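You operate a simulated robot arm through the tools that you are given. There is no shell and no other tool. Be economical: measure what you need, move in short steps, check, and stop when the job is done.

You are at the controls of a simulated two-armed robot. One attempt, no reset.

Task
Pick up the polish jar with one hand, pass it to the other hand and put it on the top of the steel bench. Set down upright: polish jar.

Only the result counts: the job must be done as asked and must still hold three seconds after the hand-in. Knocking over, shifting, dropping, spilling or breaking anything else fails it.

Robot
Two 7-joint arms with two-finger parallel grippers on one trunk, on a base that drives. Base frame: it is fixed to the floor where the robot stands at the start and does not move with it; the origin is under the middle of the robot, x ahead of it, y to its left, z up; the surface under the hand at the start is at about z = 880. Readings come in mm, rad, newtons and seconds.
The left shoulder is at the start at [-82, 119, 851], the right one opposite. With the tool pointing down near the work surface each hand reaches from about 100 to 580 mm from the robot's upright axis, wherever it stands, measured 20 degrees to its own side. Places, roughly: top of the steel bench [-2300, -300, 900]. Payload 3.43 kg a hand.
The tool frame of a hand sits at the grasp point between the pads (the TCP): z along the fingers, y along the line on which they close. The tips reach 30 mm beyond it. The gripper opens to 94 mm. The fingers are 28 mm wide and 10 mm thick; the gripper's body (50 by 96 mm) begins 55 mm behind the TCP.
Orientation is told as [roll, pitch, yaw] about the base's x, y, z axes, in that order, counted from this pose: with the fingers straight down and closing along the base's y, the tool's x points along the base's -x, its y along +y and its z along -z.

Tools
- The arms move only by the tool play_rows. It takes "left_steps", "right_steps" or both (then of equal length, played together; a hand with none holds still); each is a list of rows, each an object of numbers (a shift or turn left out is 0, a gripper value left out holds the last): "x", "y", "z": the shift along the base's x, y, z in mm; "rx", "ry", "rz": the turn, a rotation vector about the base's x, y, z in rad; "jaw": the finger opening in mm, from 0 to 94. In form: [{"x": .., "y": .., "z": .., "rx": .., "ry": .., "rz": .., "jaw": ..}, ...]. A call has 1 to 10 rows; each row is the pose to reach, as a shift and turn from the pose commanded when the call began. Each row takes 0.2 s and may step no farther than 50 mm and 0.15 rad from the row before; otherwise, or with a gripper value out of range, the whole call is refused. A pose out of reach is approached as far as the arm can. The call stops where the force on the tool passes 40 N (or 10 N more than at its start, if that is more) or the arm is blocked; 0.2 s more then pass. Each finger travels about 153 mm/s and halts on what it meets, pressing with about 30 N; the grip force reading is that of the motor and also rises with nothing between the fingers. The clock runs only during rows and for 0.2 s after the last one: add rows that repeat a pose to give the fingers time. It gives the time, the measured TCP pose, the force on the tool (base axes), the opening and the grip force at its end, in the units of the frame above (readings bear some noise), with the torque about the TCP (base axes, N m) and any sound that the robot's microphone picked up, and new pictures: "views" is both (left out), scene, wrist or none (wrist: the cameras of the hands that moved).
- Cameras (640 x 400 px; columns grow to the right, rows downward): "scene" is now at [36.6, -7.8, 1562.8]; the picture's right is [-0.09, -1.00, 0.00], its down [-0.73, 0.07, -0.68] and it looks along [0.68, -0.06, -0.73] (base axes); focal length 286 px, centre (320, 200). "left" rides on the left gripper at [76, -14, -102] in its tool frame; the picture's right is [0.18, 0.98, 0.00], its down [-0.75, 0.14, -0.64] and it looks along [-0.63, 0.12, 0.77] (tool axes); focal length 243 px, centre (320, 200). "right" rides on the right gripper at [76, 14, -103] in its tool frame; the picture's right is [-0.18, 0.98, 0.00], its down [-0.75, -0.14, -0.64] and it looks along [-0.63, -0.12, 0.77] (tool axes); focal length 243 px, centre (320, 200).
- move_column(by): slides the trunk up (or, below 0, down) by that many mm; the arms and the scene camera ride with it, the base frame stays. It gives what a move gives, with no picture.
- drive_base(legs): drives the robot by 1 to 6 legs, each [ahead, left, turn to the left] in mm, mm and rad, along the robot's own axes; the way and the turn of a leg run together, so that a leg with both is an arc; at most 1500 mm and 3.142 rad a leg. The arms and the cameras ride along, it lands a little off, and it stops where it bumps. It gives what a move gives, and a new picture of the scene camera.
- aim_head(pan, tilt): turns the head with the scene camera to pan (to the left, within 2.496 rad either way) and tilt (down, from -0.506 to 1.204), counted from straight ahead of the robot. It gives what a move gives, and a new picture of the scene camera.
- pixel_to_xyz(camera, pixels): for up to 12 pixels [column, row] of the newest picture of that camera ("zoom" is the newest enlarged one), the place [x, y, z] in the base frame of the surface seen there, good to about 2 mm. It takes no simulated time.
- inspect(camera, box): a new picture of the part [left, top, right, bottom] of that camera's present view, enlarged. It takes no simulated time.
- job_done(): hands the job in; it is judged then, once.

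Keep the steps short. Do not move on a guess: measure, check each grasp and each placing, and mend mistakes. In all there are 80 turns and 260 pictures (those below and enlarged ones count). Leave the grippers open and the arms clear of the work at the hand-in unless told otherwise, and finish with a single line.

The tools are called after "Request:" as a command line: name --argument value ..., lists and objects as JSON in quotes. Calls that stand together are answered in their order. play_rows: Moves the arms, as the interface text tells. Its arguments: {"type":"object","properties":{"left_steps":{"type":"array"},"right_steps":{"type":"array"},"views":{"type":"string","enum":["both","scene","wrist","none"]}},"required":[]} The other tools are called the same way: move_column (by) slides the trunk up or down; drive_base (legs) drives the base; aim_head (pan, tilt) turns the head that bears the scene camera; pixel_to_xyz (camera, pixels) gives the place of the surface under pixels of a picture; inspect (camera, box) takes an enlarged picture of a part of a camera's view; job_done () hands the job in.

At the start:

```text
t: 0.0
left_position: [351.3, 93.6, 1155.6]
left_tool_rot: [-0.001, 0.001, 0.002]
left_ft_force: [0.2, -0.7, 0.5]
left_wrist_torque: [0.0, -0.04, 0.02]
left_gripper_width: 94.1
left_gripper_force: 0.2
right_position: [329.4, -152.0, 1166.3]
right_tool_rot: [-0.001, -0.001, 0.0]
right_ft_force: [0.1, 0.6, 0.2]
right_wrist_torque: [0.01, 0.0, -0.01]
right_gripper_width: 94.2
right_gripper_force: 0.0
trunk travel left (down, up): [-275.0, 60.0]
robot x, y, heading: [-0.9, 1.6, 0.003]
head pan, tilt: [-0.093, 0.819]
```

scene: 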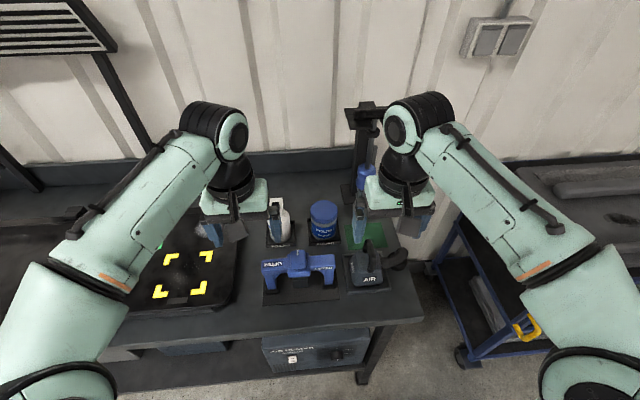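
right: 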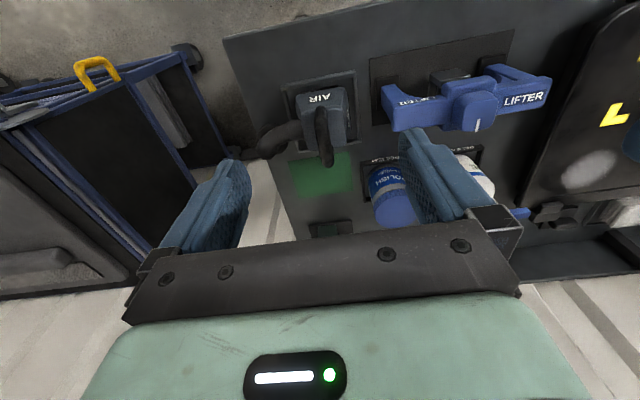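
left: 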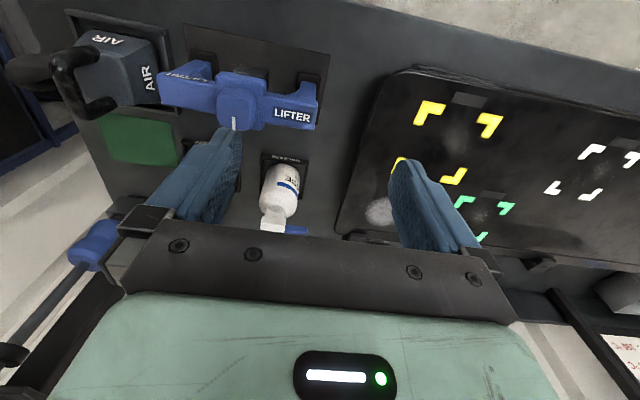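

The blue jar at scene (323,220) looks like the polish jar. I'll enlarge that area and measure it.

Request:
inspect --camera "scene" --box '[220, 150, 440, 300]'

Request:
pixel_to_xyz --camera "scene" --pixels '[[323, 202], [323, 212], [323, 222], [323, 238], [310, 212], [337, 212], [300, 262], [280, 225], [373, 232], [366, 265], [345, 300]]'

```text
2.67 times, centred on (330, 225) of scene
```

zoom: 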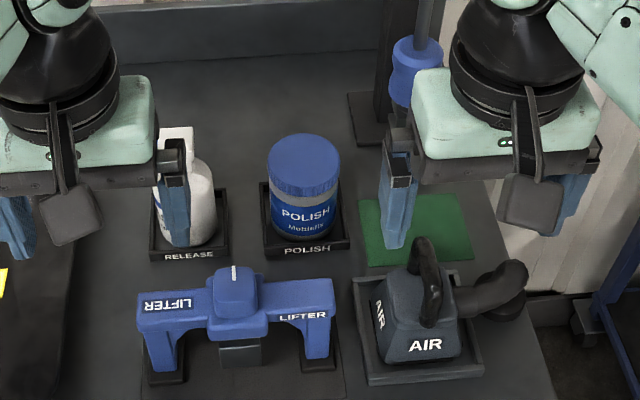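

```text
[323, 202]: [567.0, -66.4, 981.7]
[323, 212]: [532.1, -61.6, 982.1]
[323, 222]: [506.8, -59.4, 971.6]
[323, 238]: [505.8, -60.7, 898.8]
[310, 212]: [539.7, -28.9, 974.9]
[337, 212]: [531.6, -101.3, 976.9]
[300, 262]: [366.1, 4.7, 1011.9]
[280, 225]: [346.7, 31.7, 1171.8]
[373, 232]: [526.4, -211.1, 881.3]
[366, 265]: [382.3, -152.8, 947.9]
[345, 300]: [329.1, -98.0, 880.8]
```

Next I measure the jar edges, tray and neighbours in the enlarged picture.

Request:
pixel_to_xyz --camera "zoom" --pixels '[[304, 138], [304, 150], [304, 180], [304, 192], [304, 205], [304, 228], [270, 165], [338, 165], [273, 215], [338, 215], [210, 205], [308, 250]]'

Request:
pixel_to_xyz --camera "zoom" --pixels '[[214, 235], [205, 170], [190, 140], [235, 275], [325, 285], [405, 60], [420, 200], [355, 100], [265, 190], [343, 190], [235, 230], [375, 215]]'

```text
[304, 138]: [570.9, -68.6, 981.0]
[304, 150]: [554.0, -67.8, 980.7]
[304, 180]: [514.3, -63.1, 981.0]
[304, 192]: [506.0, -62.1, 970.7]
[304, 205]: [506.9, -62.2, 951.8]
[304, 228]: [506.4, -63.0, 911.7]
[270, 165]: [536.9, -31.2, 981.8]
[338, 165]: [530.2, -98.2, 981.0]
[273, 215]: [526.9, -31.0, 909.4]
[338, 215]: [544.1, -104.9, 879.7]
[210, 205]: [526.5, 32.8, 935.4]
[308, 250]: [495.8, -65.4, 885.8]
```

```text
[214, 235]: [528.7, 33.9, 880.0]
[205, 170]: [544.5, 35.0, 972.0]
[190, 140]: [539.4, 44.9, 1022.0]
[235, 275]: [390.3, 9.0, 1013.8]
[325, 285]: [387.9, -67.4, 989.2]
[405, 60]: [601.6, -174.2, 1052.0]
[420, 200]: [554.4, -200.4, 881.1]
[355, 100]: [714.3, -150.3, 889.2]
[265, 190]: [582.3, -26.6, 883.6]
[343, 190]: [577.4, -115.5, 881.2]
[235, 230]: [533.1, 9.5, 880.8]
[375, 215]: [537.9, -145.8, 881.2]
```

The jar's centre is about (540,-65). It runs from z≈883 to 981 and is about 69 mm wide; the bottle is 60 mm to its left. I move the right hand over it at a safe height, y first and then x, and the left hand a bit aside.

Request:
play_rows --right_steps '[{"y": 44}, {"y": 87}, {"y": 87, "x": 48}, {"y": 87, "x": 96}, {"y": 87, "x": 144}, {"y": 87, "x": 190}, {"y": 87, "x": 211}, {"y": 87, "x": 211, "z": -40}, {"y": 87, "x": 211, "z": -80}, {"y": 87, "x": 211, "z": -80}]' --left_steps '[{"y": 30}, {"y": 60}, {"y": 80}, {"y": 80}, {"y": 80}, {"y": 80}, {"y": 80}, {"y": 80}, {"y": 80}, {"y": 80}]'

```text
t: 2.2
left_position: [351.1, 174.0, 1156.1]
left_tool_rot: [0.0, 0.001, -0.001]
left_ft_force: [-0.1, -0.1, 0.1]
left_wrist_torque: [0.03, 0.02, 0.01]
left_gripper_width: 94.0
left_gripper_force: 0.0
right_position: [486.0, -78.4, 1076.8]
right_tool_rot: [0.001, 0.0, -0.003]
right_ft_force: [-0.2, -1.4, 0.3]
right_wrist_torque: [0.01, 0.0, 0.03]
right_gripper_width: 93.8
right_gripper_force: 0.1
right hand out of reach, approached as far as the arm can: row 5, 6, 7, 8, 9, 10
trunk travel left (down, up): [-275.0, 60.0]
robot x, y, heading: [0.7, -0.3, -0.003]
head pan, tilt: [-0.093, 0.819]
```

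scene: 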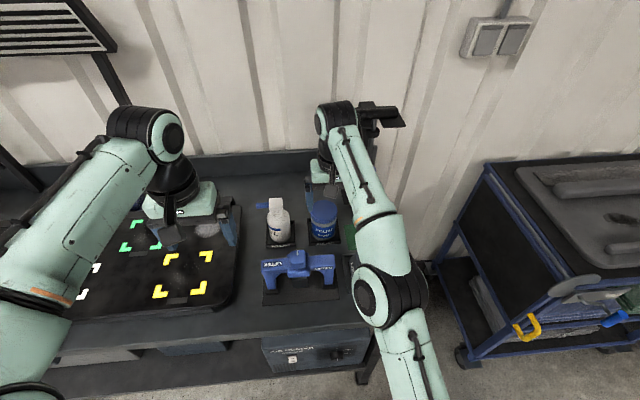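
right: 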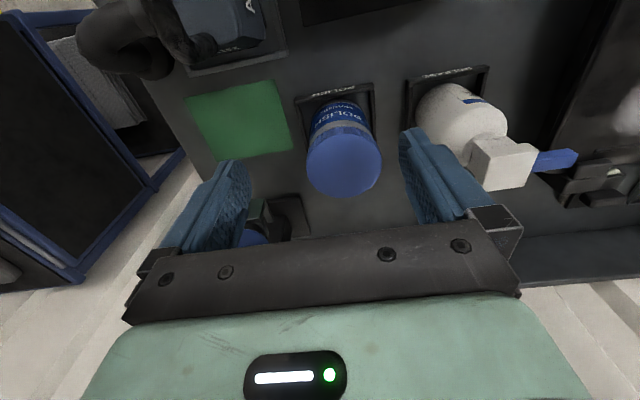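
left: 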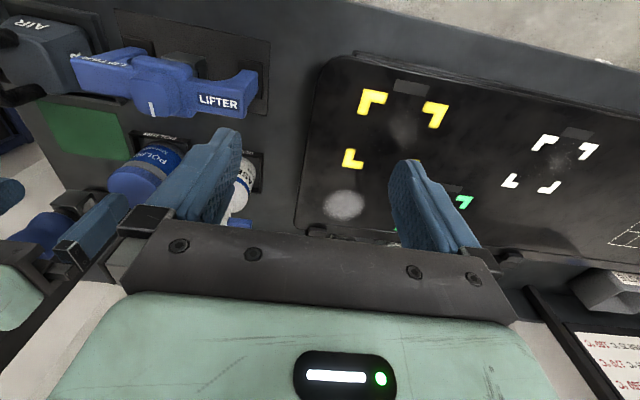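

The jar is just beyond reach. I'll bring the hand back and up slightly, then drive the base a little closer.

Request:
play_rows --right_steps '[{"x": -40, "z": 20}, {"x": -70, "z": 40}, {"x": -70, "z": 40}]' --views "none"

Request:
drive_base --legs '[[80, 0, 0]]'

```text
t: 3.0
left_position: [352.0, 174.8, 1155.9]
left_tool_rot: [0.0, 0.001, 0.0]
left_ft_force: [-0.1, 0.3, -0.1]
left_wrist_torque: [0.0, 0.01, 0.01]
left_gripper_width: 93.9
left_gripper_force: 0.0
right_position: [418.0, -75.9, 1119.5]
right_tool_rot: [0.0, -0.001, 0.001]
right_ft_force: [0.2, 0.5, 0.5]
right_wrist_torque: [0.01, 0.01, -0.03]
right_gripper_width: 94.0
right_gripper_force: 0.0
trunk travel left (down, up): [-275.0, 60.0]
robot x, y, heading: [-0.5, -4.0, 0.002]
head pan, tilt: [-0.093, 0.819]
```

```text
t: 4.1
left_position: [430.6, 174.7, 1155.7]
left_tool_rot: [0.0, -0.001, -0.001]
left_ft_force: [-0.5, 0.8, 0.2]
left_wrist_torque: [-0.02, 0.04, -0.03]
left_gripper_width: 94.4
left_gripper_force: 0.0
right_position: [498.9, -77.0, 1118.2]
right_tool_rot: [0.0, 0.0, -0.001]
right_ft_force: [0.7, 0.0, 0.2]
right_wrist_torque: [0.05, 0.0, 0.02]
right_gripper_width: 93.9
right_gripper_force: 0.2
trunk travel left (down, up): [-275.0, 60.0]
robot x, y, heading: [80.6, 2.0, 0.003]
head pan, tilt: [-0.093, 0.819]
```

scene: 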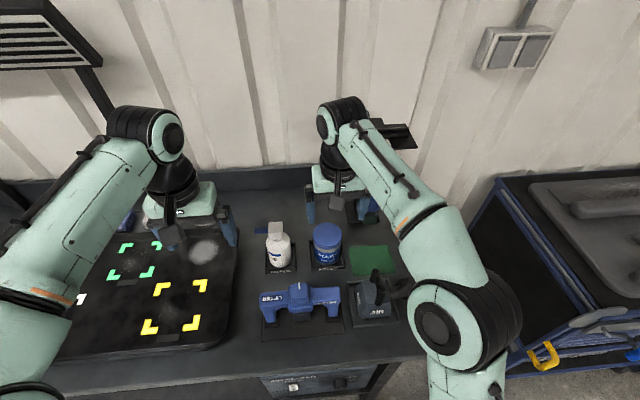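

The base is now 80 mm closer. I align above the jar centre (540,-65) and come down to z≈1045.

Request:
play_rows --right_steps '[{"x": 41, "y": 12}, {"x": 41, "y": 12, "z": -40}, {"x": 41, "y": 12, "z": -73}, {"x": 41, "y": 12, "z": -73}]' --views "both"

```text
t: 5.1
left_position: [431.1, 174.4, 1156.1]
left_tool_rot: [0.001, -0.001, -0.001]
left_ft_force: [-1.1, 0.8, -0.3]
left_wrist_torque: [-0.02, 0.0, 0.04]
left_gripper_width: 94.0
left_gripper_force: 0.1
right_position: [539.7, -65.3, 1044.0]
right_tool_rot: [0.0, 0.001, 0.0]
right_ft_force: [-0.3, -0.2, 0.0]
right_wrist_torque: [0.0, 0.0, 0.02]
right_gripper_width: 94.2
right_gripper_force: 0.0
trunk travel left (down, up): [-275.0, 60.0]
robot x, y, heading: [82.3, 3.0, 0.0]
head pan, tilt: [-0.093, 0.819]
```

scene: 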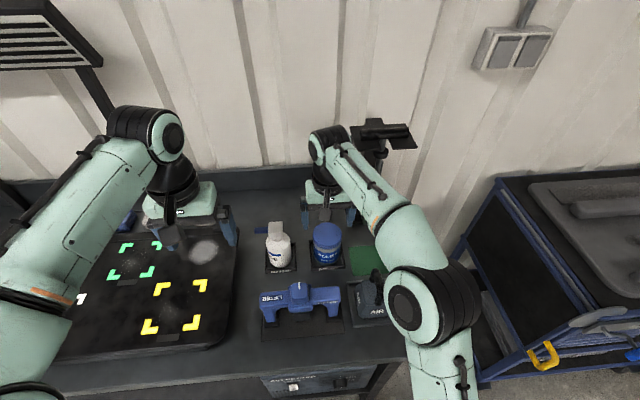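
right: 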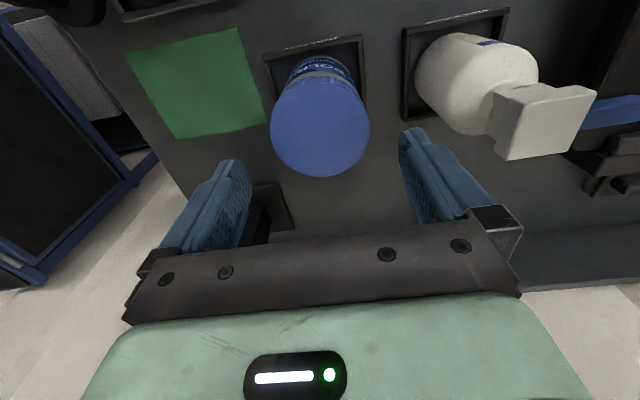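

I cross-check the lid centre through the wrist camera: the lid's edges are at about (273,128), (367,128), (321,174) and (320,90).

Request:
pixel_to_xyz --camera "right" --pixels '[[274, 128], [366, 128], [321, 173], [320, 90], [320, 130], [315, 60], [520, 110], [280, 205]]'

```text
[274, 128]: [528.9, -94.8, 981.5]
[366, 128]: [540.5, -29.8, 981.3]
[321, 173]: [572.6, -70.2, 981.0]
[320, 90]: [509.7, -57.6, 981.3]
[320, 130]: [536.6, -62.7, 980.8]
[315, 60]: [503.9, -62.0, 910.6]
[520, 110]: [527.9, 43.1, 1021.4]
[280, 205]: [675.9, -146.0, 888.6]
```

The centre is confirmed at about (540,-64). I lower to TCP z=972 with the tips at 942, keeping the grip high so the lower half stays free for the other hand, then close.

Request:
play_rows --right_steps '[{"z": -36, "y": 1}, {"z": -72, "y": 1}, {"z": -72, "y": 1}, {"z": -72, "y": 1, "jaw": 50}, {"z": -72, "y": 1, "jaw": 50}, {"z": -72, "y": 1, "jaw": 50}]' --views "wrist"

```text
t: 6.5
left_position: [431.7, 174.8, 1155.2]
left_tool_rot: [0.0, -0.001, 0.0]
left_ft_force: [-1.1, 0.7, -0.7]
left_wrist_torque: [0.03, -0.01, 0.01]
left_gripper_width: 93.6
left_gripper_force: 0.0
right_position: [539.8, -62.8, 970.3]
right_tool_rot: [0.001, 0.0, -0.001]
right_ft_force: [0.7, -0.8, 0.2]
right_wrist_torque: [0.01, -0.05, -0.01]
right_gripper_width: 72.9
right_gripper_force: 30.1
trunk travel left (down, up): [-275.0, 60.0]
robot x, y, heading: [79.9, -0.7, -0.002]
head pan, tilt: [-0.093, 0.819]
```

right: 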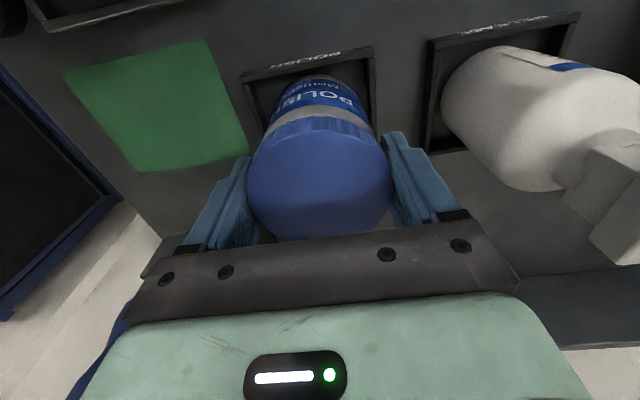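

The jar is gripped at 72.9 mm with 30 N. I lift it straight up.

Request:
play_rows --right_steps '[{"z": 15}, {"z": 40}, {"z": 80}, {"z": 120}, {"z": 160}, {"z": 160}]'

```text
t: 7.9
left_position: [431.5, 174.7, 1156.0]
left_tool_rot: [0.0, -0.001, 0.001]
left_ft_force: [-1.2, -0.1, -0.4]
left_wrist_torque: [0.0, 0.0, 0.01]
left_gripper_width: 94.2
left_gripper_force: 0.0
right_position: [538.0, -61.9, 1122.3]
right_tool_rot: [0.0, -0.002, 0.003]
right_ft_force: [0.3, -0.9, -4.5]
right_wrist_torque: [-0.04, 0.01, 0.0]
right_gripper_width: 72.8
right_gripper_force: 30.0
right hand out of reach, approached as far as the arm can: row 5, 6
trunk travel left (down, up): [-275.0, 60.0]
robot x, y, heading: [83.4, -0.5, 0.001]
head pan, tilt: [-0.093, 0.819]
```

scene: 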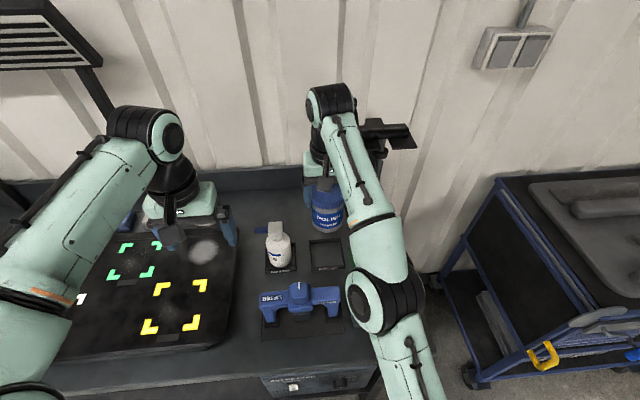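
right: 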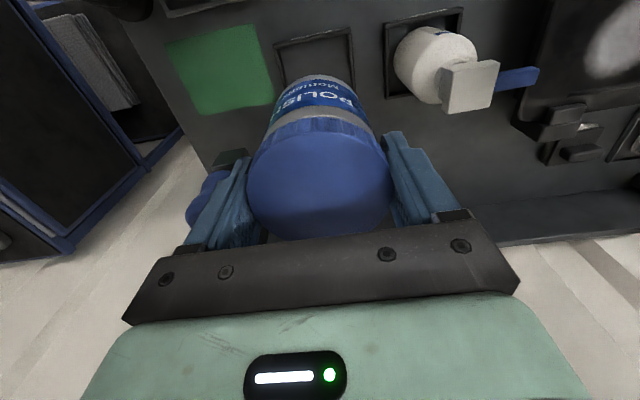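

The jar is lifted (about 4.5 N). I draw the hand back toward the robot while rising, clear of the lifter.

Request:
play_rows --right_steps '[{"x": -30, "z": 20}, {"x": -60, "z": 50}, {"x": -100, "y": -15, "z": 70}, {"x": -140, "y": -40, "z": 70}, {"x": -170, "y": -60, "z": 70}, {"x": -170, "y": -60, "z": 70}]' --left_steps '[{"x": -20}, {"x": -40}, {"x": -60}, {"x": -80}, {"x": -80}, {"x": -80}]' --views "none"

Request:
aim_head --pan 2.45 --tilt 0.5

```text
t: 9.3
left_position: [352.0, 175.2, 1156.4]
left_tool_rot: [0.0, 0.0, 0.0]
left_ft_force: [0.7, 1.1, -0.2]
left_wrist_torque: [-0.02, 0.0, 0.02]
left_gripper_width: 94.0
left_gripper_force: 0.0
right_position: [370.7, -123.5, 1192.5]
right_tool_rot: [0.0, 0.0, 0.002]
right_ft_force: [-0.4, -0.9, -4.8]
right_wrist_torque: [0.0, 0.01, -0.03]
right_gripper_width: 72.8
right_gripper_force: 30.2
trunk travel left (down, up): [-275.0, 60.0]
robot x, y, heading: [82.6, 0.7, -0.005]
head pan, tilt: [-0.093, 0.819]
```

```text
t: 11.6
left_position: [351.6, 173.8, 1156.0]
left_tool_rot: [0.001, 0.001, 0.0]
left_ft_force: [-0.2, -0.3, 0.1]
left_wrist_torque: [-0.03, 0.01, 0.0]
left_gripper_width: 94.1
left_gripper_force: 0.1
right_position: [370.9, -123.9, 1193.0]
right_tool_rot: [-0.001, 0.0, -0.001]
right_ft_force: [0.0, -1.1, -5.0]
right_wrist_torque: [0.01, 0.0, -0.01]
right_gripper_width: 73.0
right_gripper_force: 29.9
trunk travel left (down, up): [-275.0, 60.0]
robot x, y, heading: [81.9, 0.1, 0.004]
head pan, tilt: [2.45, 0.499]
```

scene: 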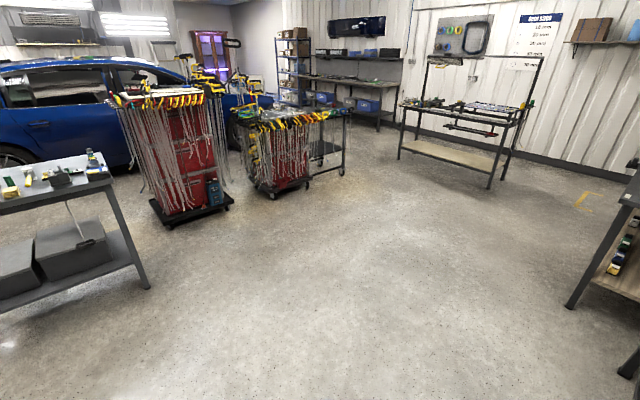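

The bench at the left edge of the picture should be the steel bench. I measure it and the free floor.

Request:
pixel_to_xyz --camera "scene" --pixels '[[5, 205], [50, 192], [105, 180], [145, 288], [10, 192], [60, 165], [200, 380], [210, 205], [30, 380], [270, 190], [320, 300], [90, 160]]'

Request:
aim_head --pan -2.45 --tilt 0.5

```text
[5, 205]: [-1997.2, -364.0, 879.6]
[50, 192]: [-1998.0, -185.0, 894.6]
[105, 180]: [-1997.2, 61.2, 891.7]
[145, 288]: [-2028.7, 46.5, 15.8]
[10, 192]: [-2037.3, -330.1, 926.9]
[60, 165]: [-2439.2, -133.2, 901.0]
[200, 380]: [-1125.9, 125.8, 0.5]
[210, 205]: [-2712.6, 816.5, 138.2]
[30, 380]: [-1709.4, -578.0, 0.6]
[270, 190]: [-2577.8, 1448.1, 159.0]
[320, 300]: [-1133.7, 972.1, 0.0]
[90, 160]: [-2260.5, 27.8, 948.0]
```

```text
t: 15.4
left_position: [351.6, 176.0, 1155.6]
left_tool_rot: [0.0, 0.001, 0.001]
left_ft_force: [-0.5, -0.6, 0.0]
left_wrist_torque: [0.02, -0.01, 0.0]
left_gripper_width: 93.8
left_gripper_force: 0.0
right_position: [370.5, -123.6, 1192.3]
right_tool_rot: [0.0, 0.0, 0.0]
right_ft_force: [-0.8, -0.1, -5.2]
right_wrist_torque: [0.01, 0.01, 0.0]
right_gripper_width: 72.8
right_gripper_force: 30.1
trunk travel left (down, up): [-275.0, 60.0]
robot x, y, heading: [79.0, -3.3, 0.004]
head pan, tilt: [-2.45, 0.499]
```

scene: 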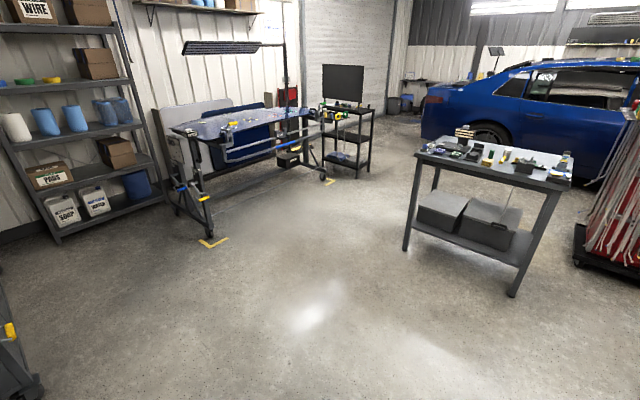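

The steel bench stands clear in the room with some items on its top. I enlarge it.

Request:
inspect --camera "scene" --box '[400, 110, 592, 230]'

Request:
pixel_to_xyz --camera "scene" --pixels '[[416, 155], [568, 188], [500, 176], [406, 248], [512, 295], [570, 160], [450, 162], [550, 180], [310, 320], [530, 380], [420, 380]]'

```text
3.33 times, centred on (496, 170) of scene
```

zoom: 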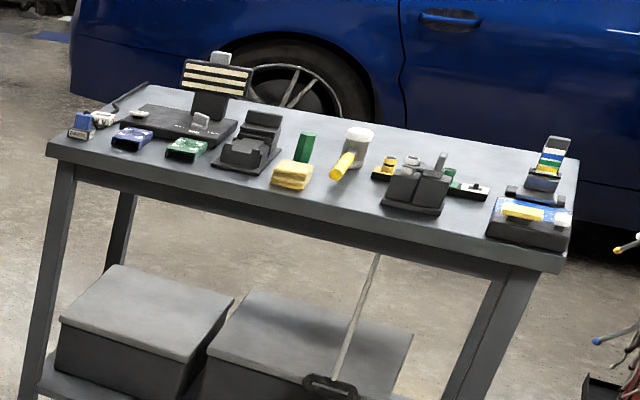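

```text
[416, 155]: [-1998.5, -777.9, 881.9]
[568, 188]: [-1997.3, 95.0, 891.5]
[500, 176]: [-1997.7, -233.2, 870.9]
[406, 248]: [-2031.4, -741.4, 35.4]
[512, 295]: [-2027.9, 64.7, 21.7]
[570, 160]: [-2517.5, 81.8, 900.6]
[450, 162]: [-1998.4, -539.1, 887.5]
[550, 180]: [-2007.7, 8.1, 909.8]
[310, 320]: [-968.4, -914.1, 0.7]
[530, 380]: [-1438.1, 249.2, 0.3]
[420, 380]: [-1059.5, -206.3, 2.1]
```

The route is clear. I back off 700 mm, turn round, then approach to about x=-1370, y=-250 to look at the bench.

Request:
drive_base --legs '[[-700, 0, 0], [0, 0, 3.14], [750, 250, 0]]'

Request:
aim_head --pan 0.0 --tilt 0.65

```text
t: 30.5
left_position: [-1614.2, -479.8, 1156.8]
left_tool_rot: [0.001, 0.002, -3.098]
left_ft_force: [0.5, 0.7, 0.1]
left_wrist_torque: [-0.02, 0.0, -0.01]
left_gripper_width: 93.9
left_gripper_force: 0.0
right_position: [-1645.3, -182.4, 1192.3]
right_tool_rot: [-0.001, 0.0, -3.098]
right_ft_force: [0.6, 0.5, -4.1]
right_wrist_torque: [-0.02, 0.02, -0.01]
right_gripper_width: 72.8
right_gripper_force: 30.3
trunk travel left (down, up): [-275.0, 60.0]
robot x, y, heading: [-1349.0, -292.9, -3.103]
head pan, tilt: [-2.45, 0.499]
```

scene: 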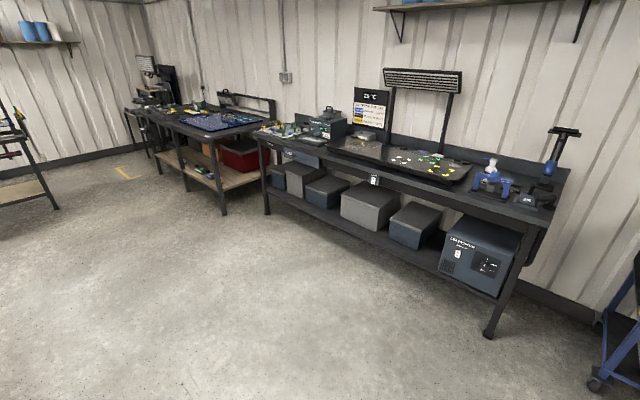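

```text
t: 32.7
left_position: [-1613.8, -480.3, 1155.9]
left_tool_rot: [-0.001, 0.0, -3.098]
left_ft_force: [0.0, 0.8, 0.1]
left_wrist_torque: [-0.04, -0.01, 0.01]
left_gripper_width: 94.1
left_gripper_force: 0.1
right_position: [-1645.2, -181.6, 1192.4]
right_tool_rot: [0.001, 0.001, -3.098]
right_ft_force: [0.5, -0.1, -3.9]
right_wrist_torque: [-0.02, -0.02, 0.0]
right_gripper_width: 73.0
right_gripper_force: 29.8
trunk travel left (down, up): [-275.0, 60.0]
robot x, y, heading: [-1347.8, -293.5, -3.095]
head pan, tilt: [0.0, 0.649]
```

scene: 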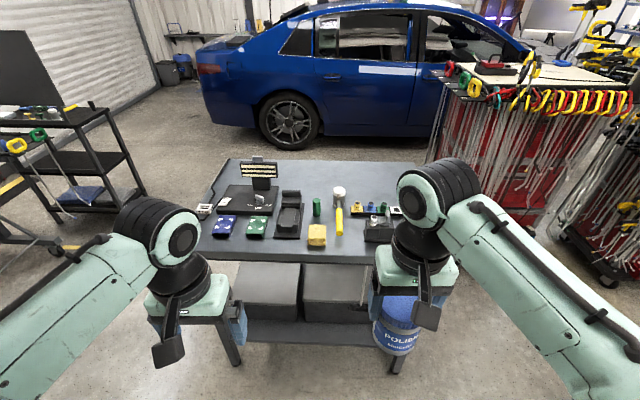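

Request:
inspect --camera "scene" --box '[180, 140, 420, 290]'

Request:
pixel_to_xyz --camera "scene" --pixels '[[226, 226], [255, 228], [288, 232], [317, 238], [341, 230], [378, 232], [280, 245], [280, 262], [235, 245], [350, 250], [205, 212], [230, 250]]'

```text
2.67 times, centred on (300, 215) of scene
```

zoom: 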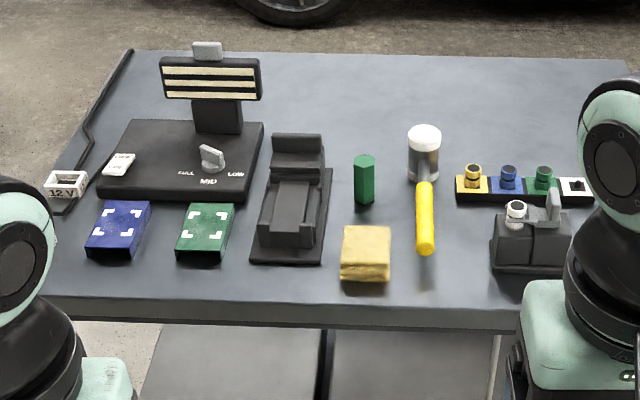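

```text
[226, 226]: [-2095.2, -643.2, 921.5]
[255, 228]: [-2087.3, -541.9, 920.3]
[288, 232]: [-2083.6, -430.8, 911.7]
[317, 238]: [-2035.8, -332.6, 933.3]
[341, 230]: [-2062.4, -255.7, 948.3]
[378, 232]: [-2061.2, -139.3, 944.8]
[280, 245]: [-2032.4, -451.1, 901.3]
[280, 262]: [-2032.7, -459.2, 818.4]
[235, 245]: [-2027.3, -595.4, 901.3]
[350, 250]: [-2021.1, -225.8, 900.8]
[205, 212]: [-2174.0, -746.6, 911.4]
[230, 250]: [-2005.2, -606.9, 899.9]
```

The bench top is z≈900 with its edge at x≈-1998. I measure the free front strips between and before the items.

Request:
pixel_to_xyz --camera "zoom" --pixels '[[110, 258], [200, 262], [285, 264], [365, 282], [425, 250], [525, 272], [170, 297], [440, 300], [245, 255], [335, 262], [392, 275], [490, 265]]'

Request:
pixel_to_xyz --camera "zoom" --pixels '[[450, 250], [470, 220], [440, 230], [488, 235], [410, 215], [345, 225], [395, 240], [370, 215], [445, 190], [450, 205], [415, 245], [436, 245]]'

```text
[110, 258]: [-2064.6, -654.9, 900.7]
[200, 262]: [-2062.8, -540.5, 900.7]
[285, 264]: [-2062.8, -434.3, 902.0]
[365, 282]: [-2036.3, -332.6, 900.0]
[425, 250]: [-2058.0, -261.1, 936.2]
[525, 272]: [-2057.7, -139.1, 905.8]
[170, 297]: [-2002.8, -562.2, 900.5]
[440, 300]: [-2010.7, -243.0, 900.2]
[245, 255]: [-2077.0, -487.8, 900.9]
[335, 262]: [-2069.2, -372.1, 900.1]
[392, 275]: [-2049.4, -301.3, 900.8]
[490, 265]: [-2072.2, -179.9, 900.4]
```

```text
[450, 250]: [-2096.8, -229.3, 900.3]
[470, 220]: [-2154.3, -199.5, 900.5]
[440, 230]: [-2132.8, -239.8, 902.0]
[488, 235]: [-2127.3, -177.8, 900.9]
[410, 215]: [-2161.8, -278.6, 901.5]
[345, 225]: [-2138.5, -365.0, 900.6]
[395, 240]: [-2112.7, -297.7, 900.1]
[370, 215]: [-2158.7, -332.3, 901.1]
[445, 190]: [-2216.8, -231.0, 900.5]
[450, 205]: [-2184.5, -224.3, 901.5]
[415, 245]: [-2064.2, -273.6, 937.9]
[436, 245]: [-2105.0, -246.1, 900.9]
```

The front strip is too narrow by the middle items, but both end corners may be free. I measure obstacles to the left and the bench's ends.

Request:
pixel_to_xyz --camera "scene" --pixels '[[30, 140], [100, 120], [140, 205], [60, 250], [205, 200], [198, 215], [215, 175], [440, 200], [465, 200], [10, 280], [5, 190], [234, 360]]'

Request:
play_rows --left_steps '[{"z": 20, "x": 45}, {"z": 20, "x": 90}, {"z": 20, "x": 130}, {"z": 20, "x": 130}]' --right_steps '[{"x": 40}, {"x": 80}, {"x": 100}, {"x": 100}]' --views "scene"

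```text
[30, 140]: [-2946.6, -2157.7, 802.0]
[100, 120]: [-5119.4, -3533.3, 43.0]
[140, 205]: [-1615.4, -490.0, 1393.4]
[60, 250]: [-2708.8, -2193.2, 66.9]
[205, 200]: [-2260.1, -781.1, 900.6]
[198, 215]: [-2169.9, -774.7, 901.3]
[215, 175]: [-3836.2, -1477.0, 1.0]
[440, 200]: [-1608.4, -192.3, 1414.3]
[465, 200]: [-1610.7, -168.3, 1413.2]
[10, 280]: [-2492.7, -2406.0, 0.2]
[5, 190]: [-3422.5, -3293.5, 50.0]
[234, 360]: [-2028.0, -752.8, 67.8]
```

```text
t: 33.7
left_position: [-1485.6, -479.0, 1172.8]
left_tool_rot: [0.0, 0.001, -3.098]
left_ft_force: [-0.5, -0.1, 0.1]
left_wrist_torque: [-0.02, -0.03, -0.01]
left_gripper_width: 94.0
left_gripper_force: 0.0
right_position: [-1544.4, -182.3, 1191.7]
right_tool_rot: [0.0, 0.0, -3.098]
right_ft_force: [-0.4, -0.5, -4.0]
right_wrist_torque: [-0.01, -0.03, -0.01]
right_gripper_width: 73.1
right_gripper_force: 30.0
trunk travel left (down, up): [-275.0, 60.0]
robot x, y, heading: [-1349.1, -294.2, -3.098]
head pan, tilt: [0.0, 0.649]
```

scene: 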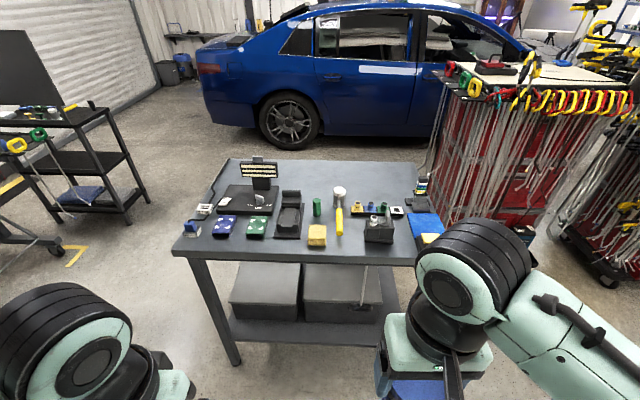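

Request:
inspect --camera "scene" --box '[160, 150, 300, 270]'

Request:
pixel_to_xyz --camera "zoom" --pixels '[[140, 375], [145, 330], [195, 370], [120, 365], [75, 410], [240, 370], [190, 270], [100, 400], [200, 430], [215, 330], [230, 395], [160, 400]]'

Request:
pixel_to_xyz --camera "scene" --pixels '[[398, 240], [402, 225], [408, 238], [411, 245], [400, 250], [395, 218], [420, 250], [393, 243], [380, 215], [404, 205], [365, 240], [425, 230]]'

```text
3.33 times, centred on (230, 210) of scene
```

zoom: 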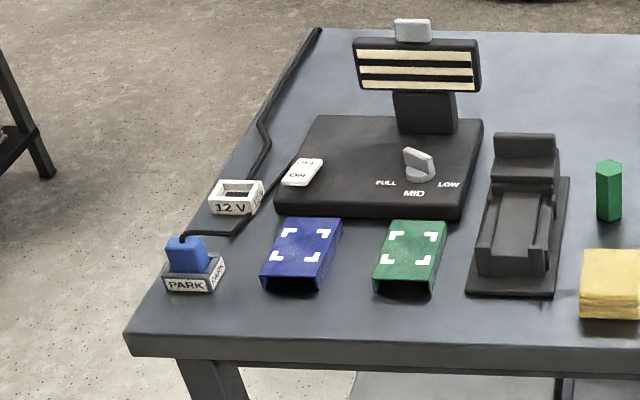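

```text
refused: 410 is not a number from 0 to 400
```

```text
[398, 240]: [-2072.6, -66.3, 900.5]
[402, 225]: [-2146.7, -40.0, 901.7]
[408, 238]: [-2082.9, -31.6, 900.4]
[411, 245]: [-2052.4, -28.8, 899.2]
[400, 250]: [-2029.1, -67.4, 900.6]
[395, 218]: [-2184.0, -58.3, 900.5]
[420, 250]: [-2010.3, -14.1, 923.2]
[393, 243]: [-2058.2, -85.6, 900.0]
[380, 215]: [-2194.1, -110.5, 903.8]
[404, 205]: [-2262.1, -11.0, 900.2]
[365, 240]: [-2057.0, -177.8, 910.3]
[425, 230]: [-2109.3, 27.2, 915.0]
```

Request:
pixel_to_xyz --camera "zoom" --pixels '[[165, 291], [215, 290], [225, 275], [262, 285], [262, 265], [320, 292], [374, 290], [240, 335], [240, 240], [430, 297], [170, 330], [345, 230]]'

Request:
inspect --camera "scene" --box '[330, 170, 450, 270]'

Request:
pixel_to_xyz --camera "zoom" --pixels '[[100, 240], [100, 280], [180, 290], [330, 310], [345, 280], [375, 300], [345, 240], [330, 350], [400, 320], [350, 200], [270, 200], [60, 200]]'

```text
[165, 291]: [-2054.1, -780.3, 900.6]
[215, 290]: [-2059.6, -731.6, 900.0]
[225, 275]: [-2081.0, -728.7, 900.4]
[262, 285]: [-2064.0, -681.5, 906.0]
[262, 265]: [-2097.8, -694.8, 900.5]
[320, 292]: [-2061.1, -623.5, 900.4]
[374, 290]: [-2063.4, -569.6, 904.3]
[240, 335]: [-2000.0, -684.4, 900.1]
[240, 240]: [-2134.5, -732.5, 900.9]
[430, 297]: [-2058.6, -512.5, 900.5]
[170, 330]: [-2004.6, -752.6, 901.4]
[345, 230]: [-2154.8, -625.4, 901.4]
```

```text
4.00 times, centred on (390, 220) of scene
```

zoom: 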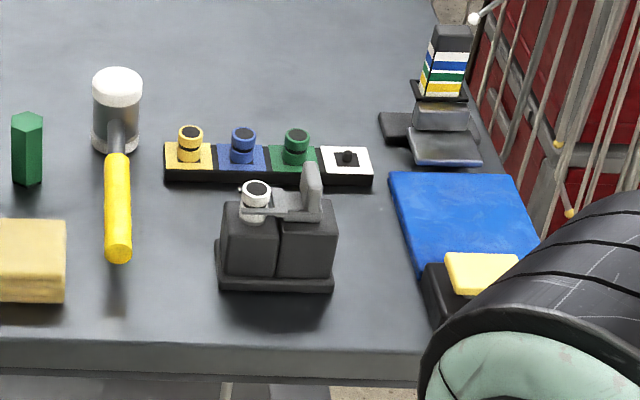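

```text
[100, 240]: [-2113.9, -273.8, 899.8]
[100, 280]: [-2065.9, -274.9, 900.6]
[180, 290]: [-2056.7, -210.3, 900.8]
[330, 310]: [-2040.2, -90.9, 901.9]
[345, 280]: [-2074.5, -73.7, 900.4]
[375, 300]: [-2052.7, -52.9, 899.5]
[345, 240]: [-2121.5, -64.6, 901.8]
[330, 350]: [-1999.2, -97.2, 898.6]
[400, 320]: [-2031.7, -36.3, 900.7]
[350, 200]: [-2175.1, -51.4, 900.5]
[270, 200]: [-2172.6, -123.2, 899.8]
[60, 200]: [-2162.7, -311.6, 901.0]
```

Both ends of the front are tight, but the back strip (x≈-2250…-2517) is wide open and can be reached from the far side of the bench. I'll do the hand-over first, here in free space. First I square the heading.

Request:
drive_base --legs '[[0, 0, -0.043]]'

Request:
play_rows --right_steps '[{"x": -40, "y": -5, "rz": 0.15}, {"x": -80, "y": -10, "rz": 0.3}, {"x": -120, "y": -20, "rz": 0.45}, {"x": -150, "y": -30, "rz": 0.6}, {"x": -170, "y": -40, "rz": 0.75}, {"x": -170, "y": -50, "rz": 0.9}, {"x": -170, "y": -60, "rz": 1.05}, {"x": -170, "y": -60, "rz": 1.2}, {"x": -170, "y": -60, "rz": 1.35}, {"x": -170, "y": -60, "rz": 1.5}]' --views "scene"

```text
t: 34.5
left_position: [-1493.2, -472.4, 1172.2]
left_tool_rot: [0.0, 0.0, -3.142]
left_ft_force: [-0.6, 0.1, -0.2]
left_wrist_torque: [0.0, 0.0, -0.02]
left_gripper_width: 94.1
left_gripper_force: 0.1
right_position: [-1540.5, -174.6, 1192.1]
right_tool_rot: [0.0, 0.001, -3.142]
right_ft_force: [0.7, -0.2, -4.2]
right_wrist_torque: [0.0, -0.01, 0.01]
right_gripper_width: 72.9
right_gripper_force: 29.7
trunk travel left (down, up): [-275.0, 60.0]
robot x, y, heading: [-1352.3, -292.3, -3.143]
head pan, tilt: [0.0, 0.649]
```

scene: 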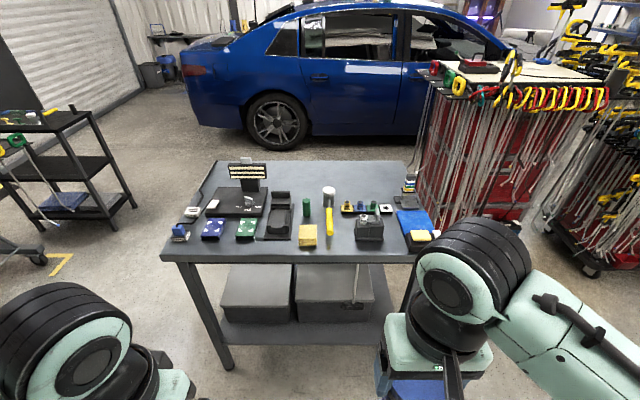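

```text
t: 36.7
left_position: [-1492.5, -472.9, 1172.9]
left_tool_rot: [0.0, 0.0, -3.142]
left_ft_force: [0.8, 0.0, 0.2]
left_wrist_torque: [-0.02, -0.02, 0.0]
left_gripper_width: 93.8
left_gripper_force: 0.1
right_position: [-1710.2, -234.9, 1191.1]
right_tool_rot: [0.0, 0.0, -1.638]
right_ft_force: [0.1, 0.6, -4.2]
right_wrist_torque: [0.02, -0.01, 0.02]
right_gripper_width: 73.1
right_gripper_force: 30.1
trunk travel left (down, up): [-275.0, 60.0]
robot x, y, heading: [-1349.9, -295.7, -3.138]
head pan, tilt: [0.0, 0.649]
```

scene: 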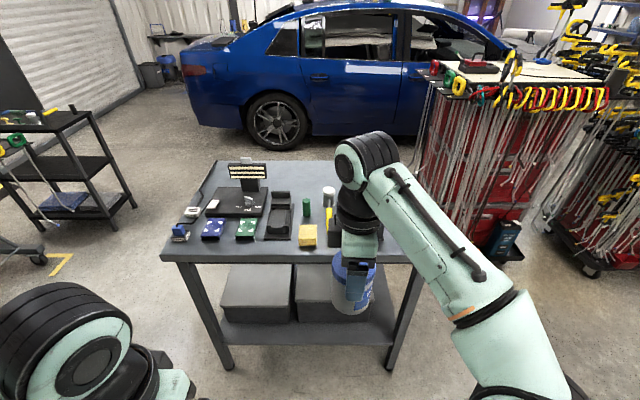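

The right hand's turn worked. Now I turn the left hand so that it can come in from the side with a tilt: first the yaw, moving forward alongside.

Request:
play_rows --left_steps '[{"x": -20, "rz": -0.15}, {"x": -45, "rz": -0.3}, {"x": -70, "rz": -0.45}, {"x": -95, "rz": -0.6}, {"x": -120, "rz": -0.75}, {"x": -145, "rz": -0.9}, {"x": -170, "rz": -1.05}, {"x": -195, "rz": -1.2}, {"x": -217, "rz": -1.35}, {"x": -217, "rz": -1.5}]' --views "none"

Request:
play_rows --left_steps '[{"rz": -0.071}, {"rz": -0.071}]' --right_steps '[{"rz": 0.067}, {"rz": 0.067}]' --views "none"

Request:
play_rows --left_steps '[{"rx": 0.14, "z": 10}, {"rx": 0.28, "z": 20}, {"rx": 0.42, "z": 30}, {"rx": 0.56, "z": 30}, {"rx": 0.7, "z": 30}, {"rx": 0.84, "z": 30}, {"rx": 0.96, "z": 30}, {"rx": 0.96, "z": 30}]' --views "both"

```text
t: 38.9
left_position: [-1709.0, -474.2, 1172.8]
left_tool_rot: [0.0, 0.001, 1.64]
left_ft_force: [-0.4, -0.4, -0.9]
left_wrist_torque: [0.0, 0.01, 0.0]
left_gripper_width: 94.0
left_gripper_force: 0.0
right_position: [-1711.3, -235.2, 1191.7]
right_tool_rot: [-0.001, 0.0, -1.641]
right_ft_force: [1.0, 0.1, -4.2]
right_wrist_torque: [-0.01, -0.01, 0.0]
right_gripper_width: 72.7
right_gripper_force: 30.1
trunk travel left (down, up): [-275.0, 60.0]
robot x, y, heading: [-1349.6, -291.3, -3.144]
head pan, tilt: [0.0, 0.649]
```

```text
t: 39.5
left_position: [-1710.6, -474.3, 1171.9]
left_tool_rot: [0.0, 0.002, 1.57]
left_ft_force: [0.0, 0.1, -1.0]
left_wrist_torque: [-0.01, -0.03, -0.03]
left_gripper_width: 94.1
left_gripper_force: 0.1
right_position: [-1711.3, -235.2, 1191.6]
right_tool_rot: [0.0, 0.001, -1.577]
right_ft_force: [0.0, 0.4, -4.6]
right_wrist_torque: [0.01, 0.0, -0.01]
right_gripper_width: 72.9
right_gripper_force: 29.8
trunk travel left (down, up): [-275.0, 60.0]
robot x, y, heading: [-1351.5, -297.4, -3.137]
head pan, tilt: [0.0, 0.649]
```

```text
t: 41.3
left_position: [-1708.9, -474.5, 1203.8]
left_tool_rot: [0.0, -0.962, 1.572]
left_ft_force: [0.4, -0.8, 1.1]
left_wrist_torque: [-0.01, 0.0, 0.02]
left_gripper_width: 93.8
left_gripper_force: 0.1
right_position: [-1710.4, -235.8, 1191.6]
right_tool_rot: [-0.001, -0.001, -1.575]
right_ft_force: [0.6, -1.4, -3.8]
right_wrist_torque: [0.03, 0.02, 0.02]
right_gripper_width: 73.1
right_gripper_force: 30.2
trunk travel left (down, up): [-275.0, 60.0]
robot x, y, heading: [-1347.7, -293.2, -3.143]
head pan, tilt: [0.0, 0.649]
```

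scene: 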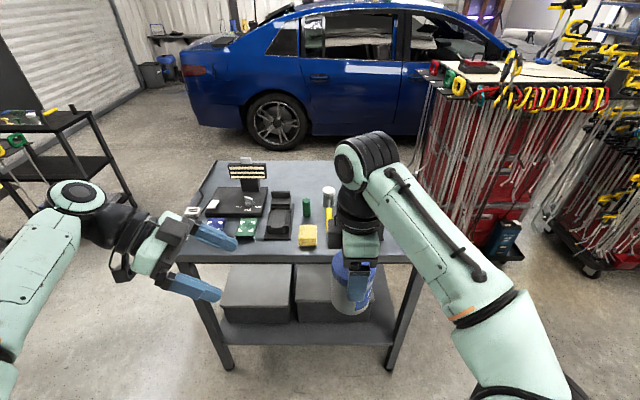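
left: 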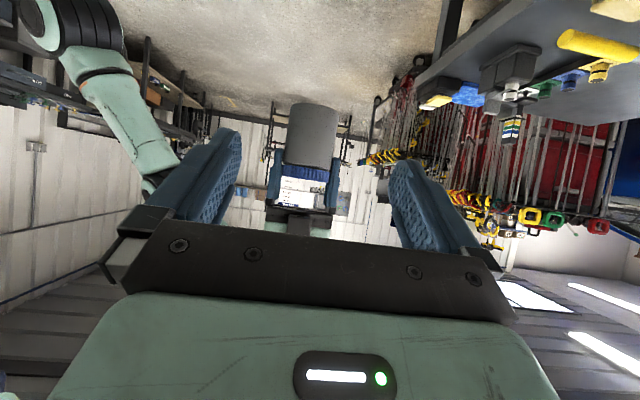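

The left hand is posed, and its camera sees the jar (upside down in view) at (312,140). I measure the jar's bottom and axis.

Request:
pixel_to_xyz --camera "left" --pixels '[[312, 110], [312, 125], [312, 150], [290, 135], [334, 135], [312, 162], [275, 185], [335, 188], [312, 104], [312, 175]]'

Request:
inspect --camera "left" --box '[240, 80, 400, 230]'

```text
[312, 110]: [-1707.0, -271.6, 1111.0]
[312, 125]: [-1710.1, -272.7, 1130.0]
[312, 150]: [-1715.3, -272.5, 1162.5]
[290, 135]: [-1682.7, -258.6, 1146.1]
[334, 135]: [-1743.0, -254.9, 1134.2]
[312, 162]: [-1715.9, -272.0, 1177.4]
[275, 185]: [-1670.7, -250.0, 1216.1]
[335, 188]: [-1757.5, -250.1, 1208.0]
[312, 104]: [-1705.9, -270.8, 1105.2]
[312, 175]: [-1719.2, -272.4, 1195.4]
```

```text
2.67 times, centred on (320, 155) of left
```

zoom: 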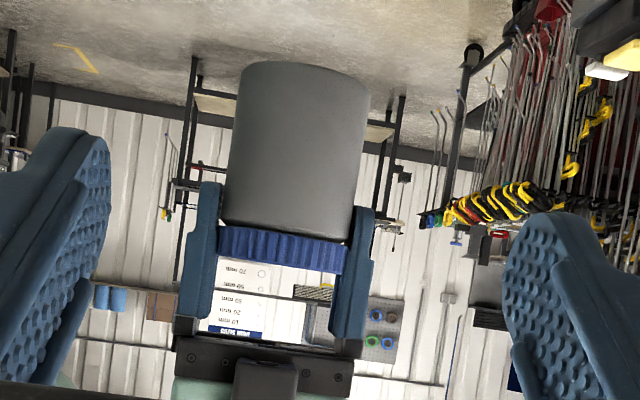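

The jar bottom is at z≈1104, its axis at about (-1711,-236), and the right fingertips end near z 1161. I move the left hand to the pre-grasp point, 100 mm out along its own axis.

Request:
play_rows --left_steps '[{"y": 45, "x": -1}, {"y": 90, "x": -2, "z": -5}, {"y": 130, "x": -2, "z": -9}, {"y": 150, "x": -2, "z": -10}, {"y": 150, "x": -2, "z": -10}]' --views "both"

```text
t: 42.5
left_position: [-1711.9, -323.4, 1192.4]
left_tool_rot: [-0.001, -0.959, 1.572]
left_ft_force: [-0.2, 0.9, -0.8]
left_wrist_torque: [0.0, -0.01, -0.01]
left_gripper_width: 93.9
left_gripper_force: 0.1
right_position: [-1710.5, -235.6, 1191.3]
right_tool_rot: [0.0, 0.002, -1.573]
right_ft_force: [0.4, 0.6, -4.7]
right_wrist_torque: [0.0, -0.02, -0.02]
right_gripper_width: 73.0
right_gripper_force: 29.9
trunk travel left (down, up): [-275.0, 60.0]
robot x, y, heading: [-1349.8, -292.8, -3.144]
head pan, tilt: [0.0, 0.649]
```

scene: 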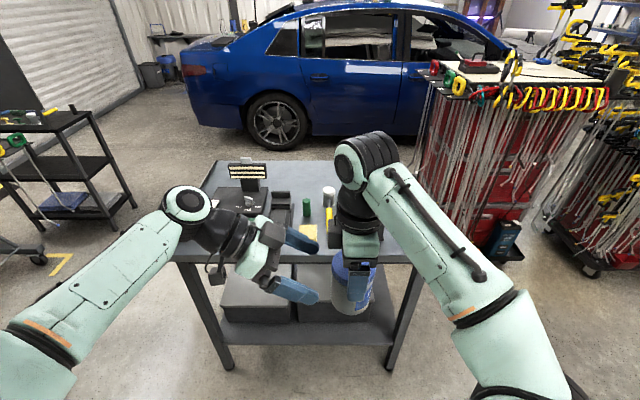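
left: 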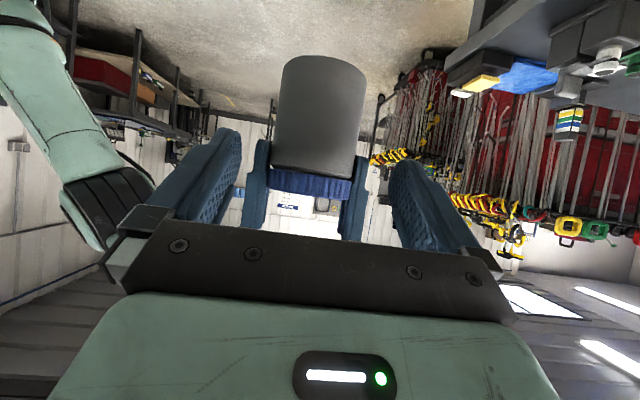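

The approach lines up. I advance along the tool axis in small steps (y +81, z -56), jaw still open.

Request:
play_rows --left_steps '[{"y": 20, "z": -14, "x": 1}, {"y": 40, "z": -28, "x": 1}, {"y": 60, "z": -42, "x": 1}, {"y": 81, "z": -56, "x": 1}, {"y": 81, "z": -56, "x": 1}]' --views "both"

Request:
inspect --camera "scene" --box '[250, 200, 410, 330]'

```text
t: 43.7
left_position: [-1712.8, -244.2, 1136.8]
left_tool_rot: [0.001, -0.96, 1.571]
left_ft_force: [-0.2, -2.8, 0.9]
left_wrist_torque: [0.12, 0.03, -0.04]
left_gripper_width: 94.0
left_gripper_force: 0.0
right_position: [-1709.8, -236.5, 1191.7]
right_tool_rot: [0.0, 0.0, -1.575]
right_ft_force: [-0.2, 3.1, -5.2]
right_wrist_torque: [0.04, -0.02, -0.01]
right_gripper_width: 73.1
right_gripper_force: 29.7
trunk travel left (down, up): [-275.0, 60.0]
robot x, y, heading: [-1349.7, -295.7, -3.144]
head pan, tilt: [0.0, 0.649]
```

scene: 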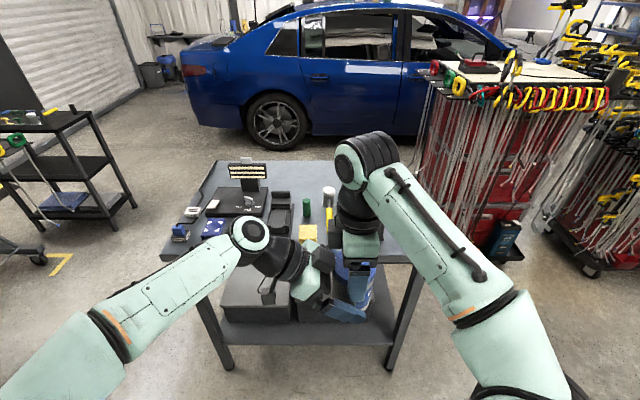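
left: 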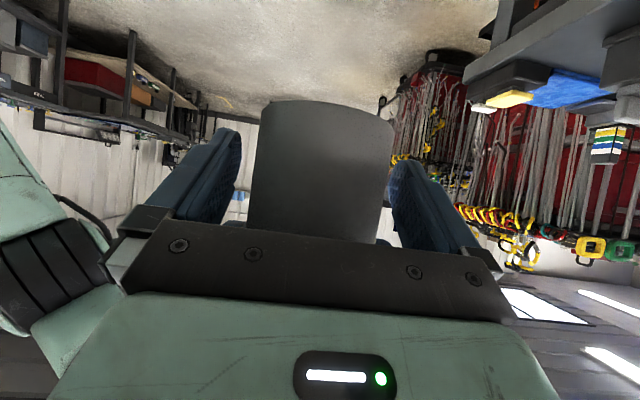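

```text
3.08 times, centred on (330, 265) of scene
```

zoom: 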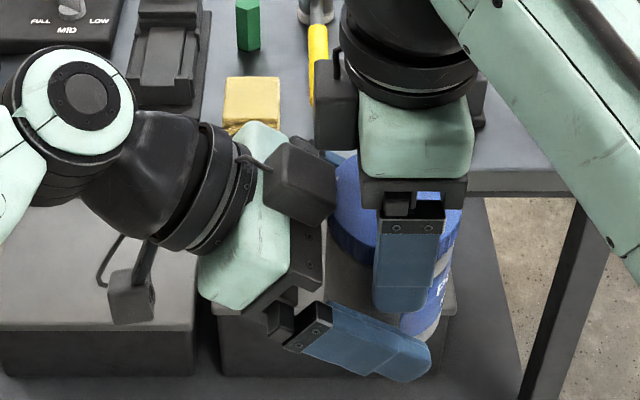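

There is a light 3 N contact: the housing block on the left gripper, at zoom (300,180), seems to touch the lid. I back off 6 mm along the axis; the pads still reach well past the jar's axis.

Request:
play_rows --left_steps '[{"y": -5, "z": 3.5, "x": 2}, {"y": -5, "z": 3.5, "x": 2}]' --views "none"

Request:
inspect --camera "scene" --box '[300, 220, 390, 310]'

```text
t: 44.3
left_position: [-1709.0, -248.9, 1139.6]
left_tool_rot: [0.0, -0.961, 1.572]
left_ft_force: [0.4, -0.2, -0.7]
left_wrist_torque: [0.01, 0.01, 0.03]
left_gripper_width: 94.0
left_gripper_force: 0.0
right_position: [-1710.1, -237.1, 1192.4]
right_tool_rot: [0.001, -0.001, -1.575]
right_ft_force: [-1.3, -0.8, -4.5]
right_wrist_torque: [0.02, 0.04, 0.0]
right_gripper_width: 72.9
right_gripper_force: 30.1
trunk travel left (down, up): [-275.0, 60.0]
robot x, y, heading: [-1350.4, -293.3, -3.142]
head pan, tilt: [0.0, 0.649]
```

```text
4.44 times, centred on (345, 265) of scene
```

zoom: 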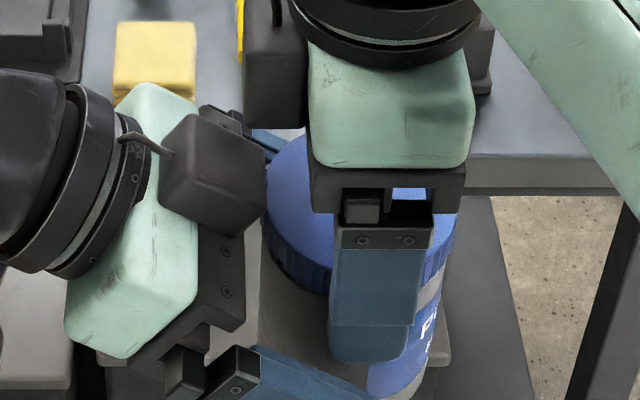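

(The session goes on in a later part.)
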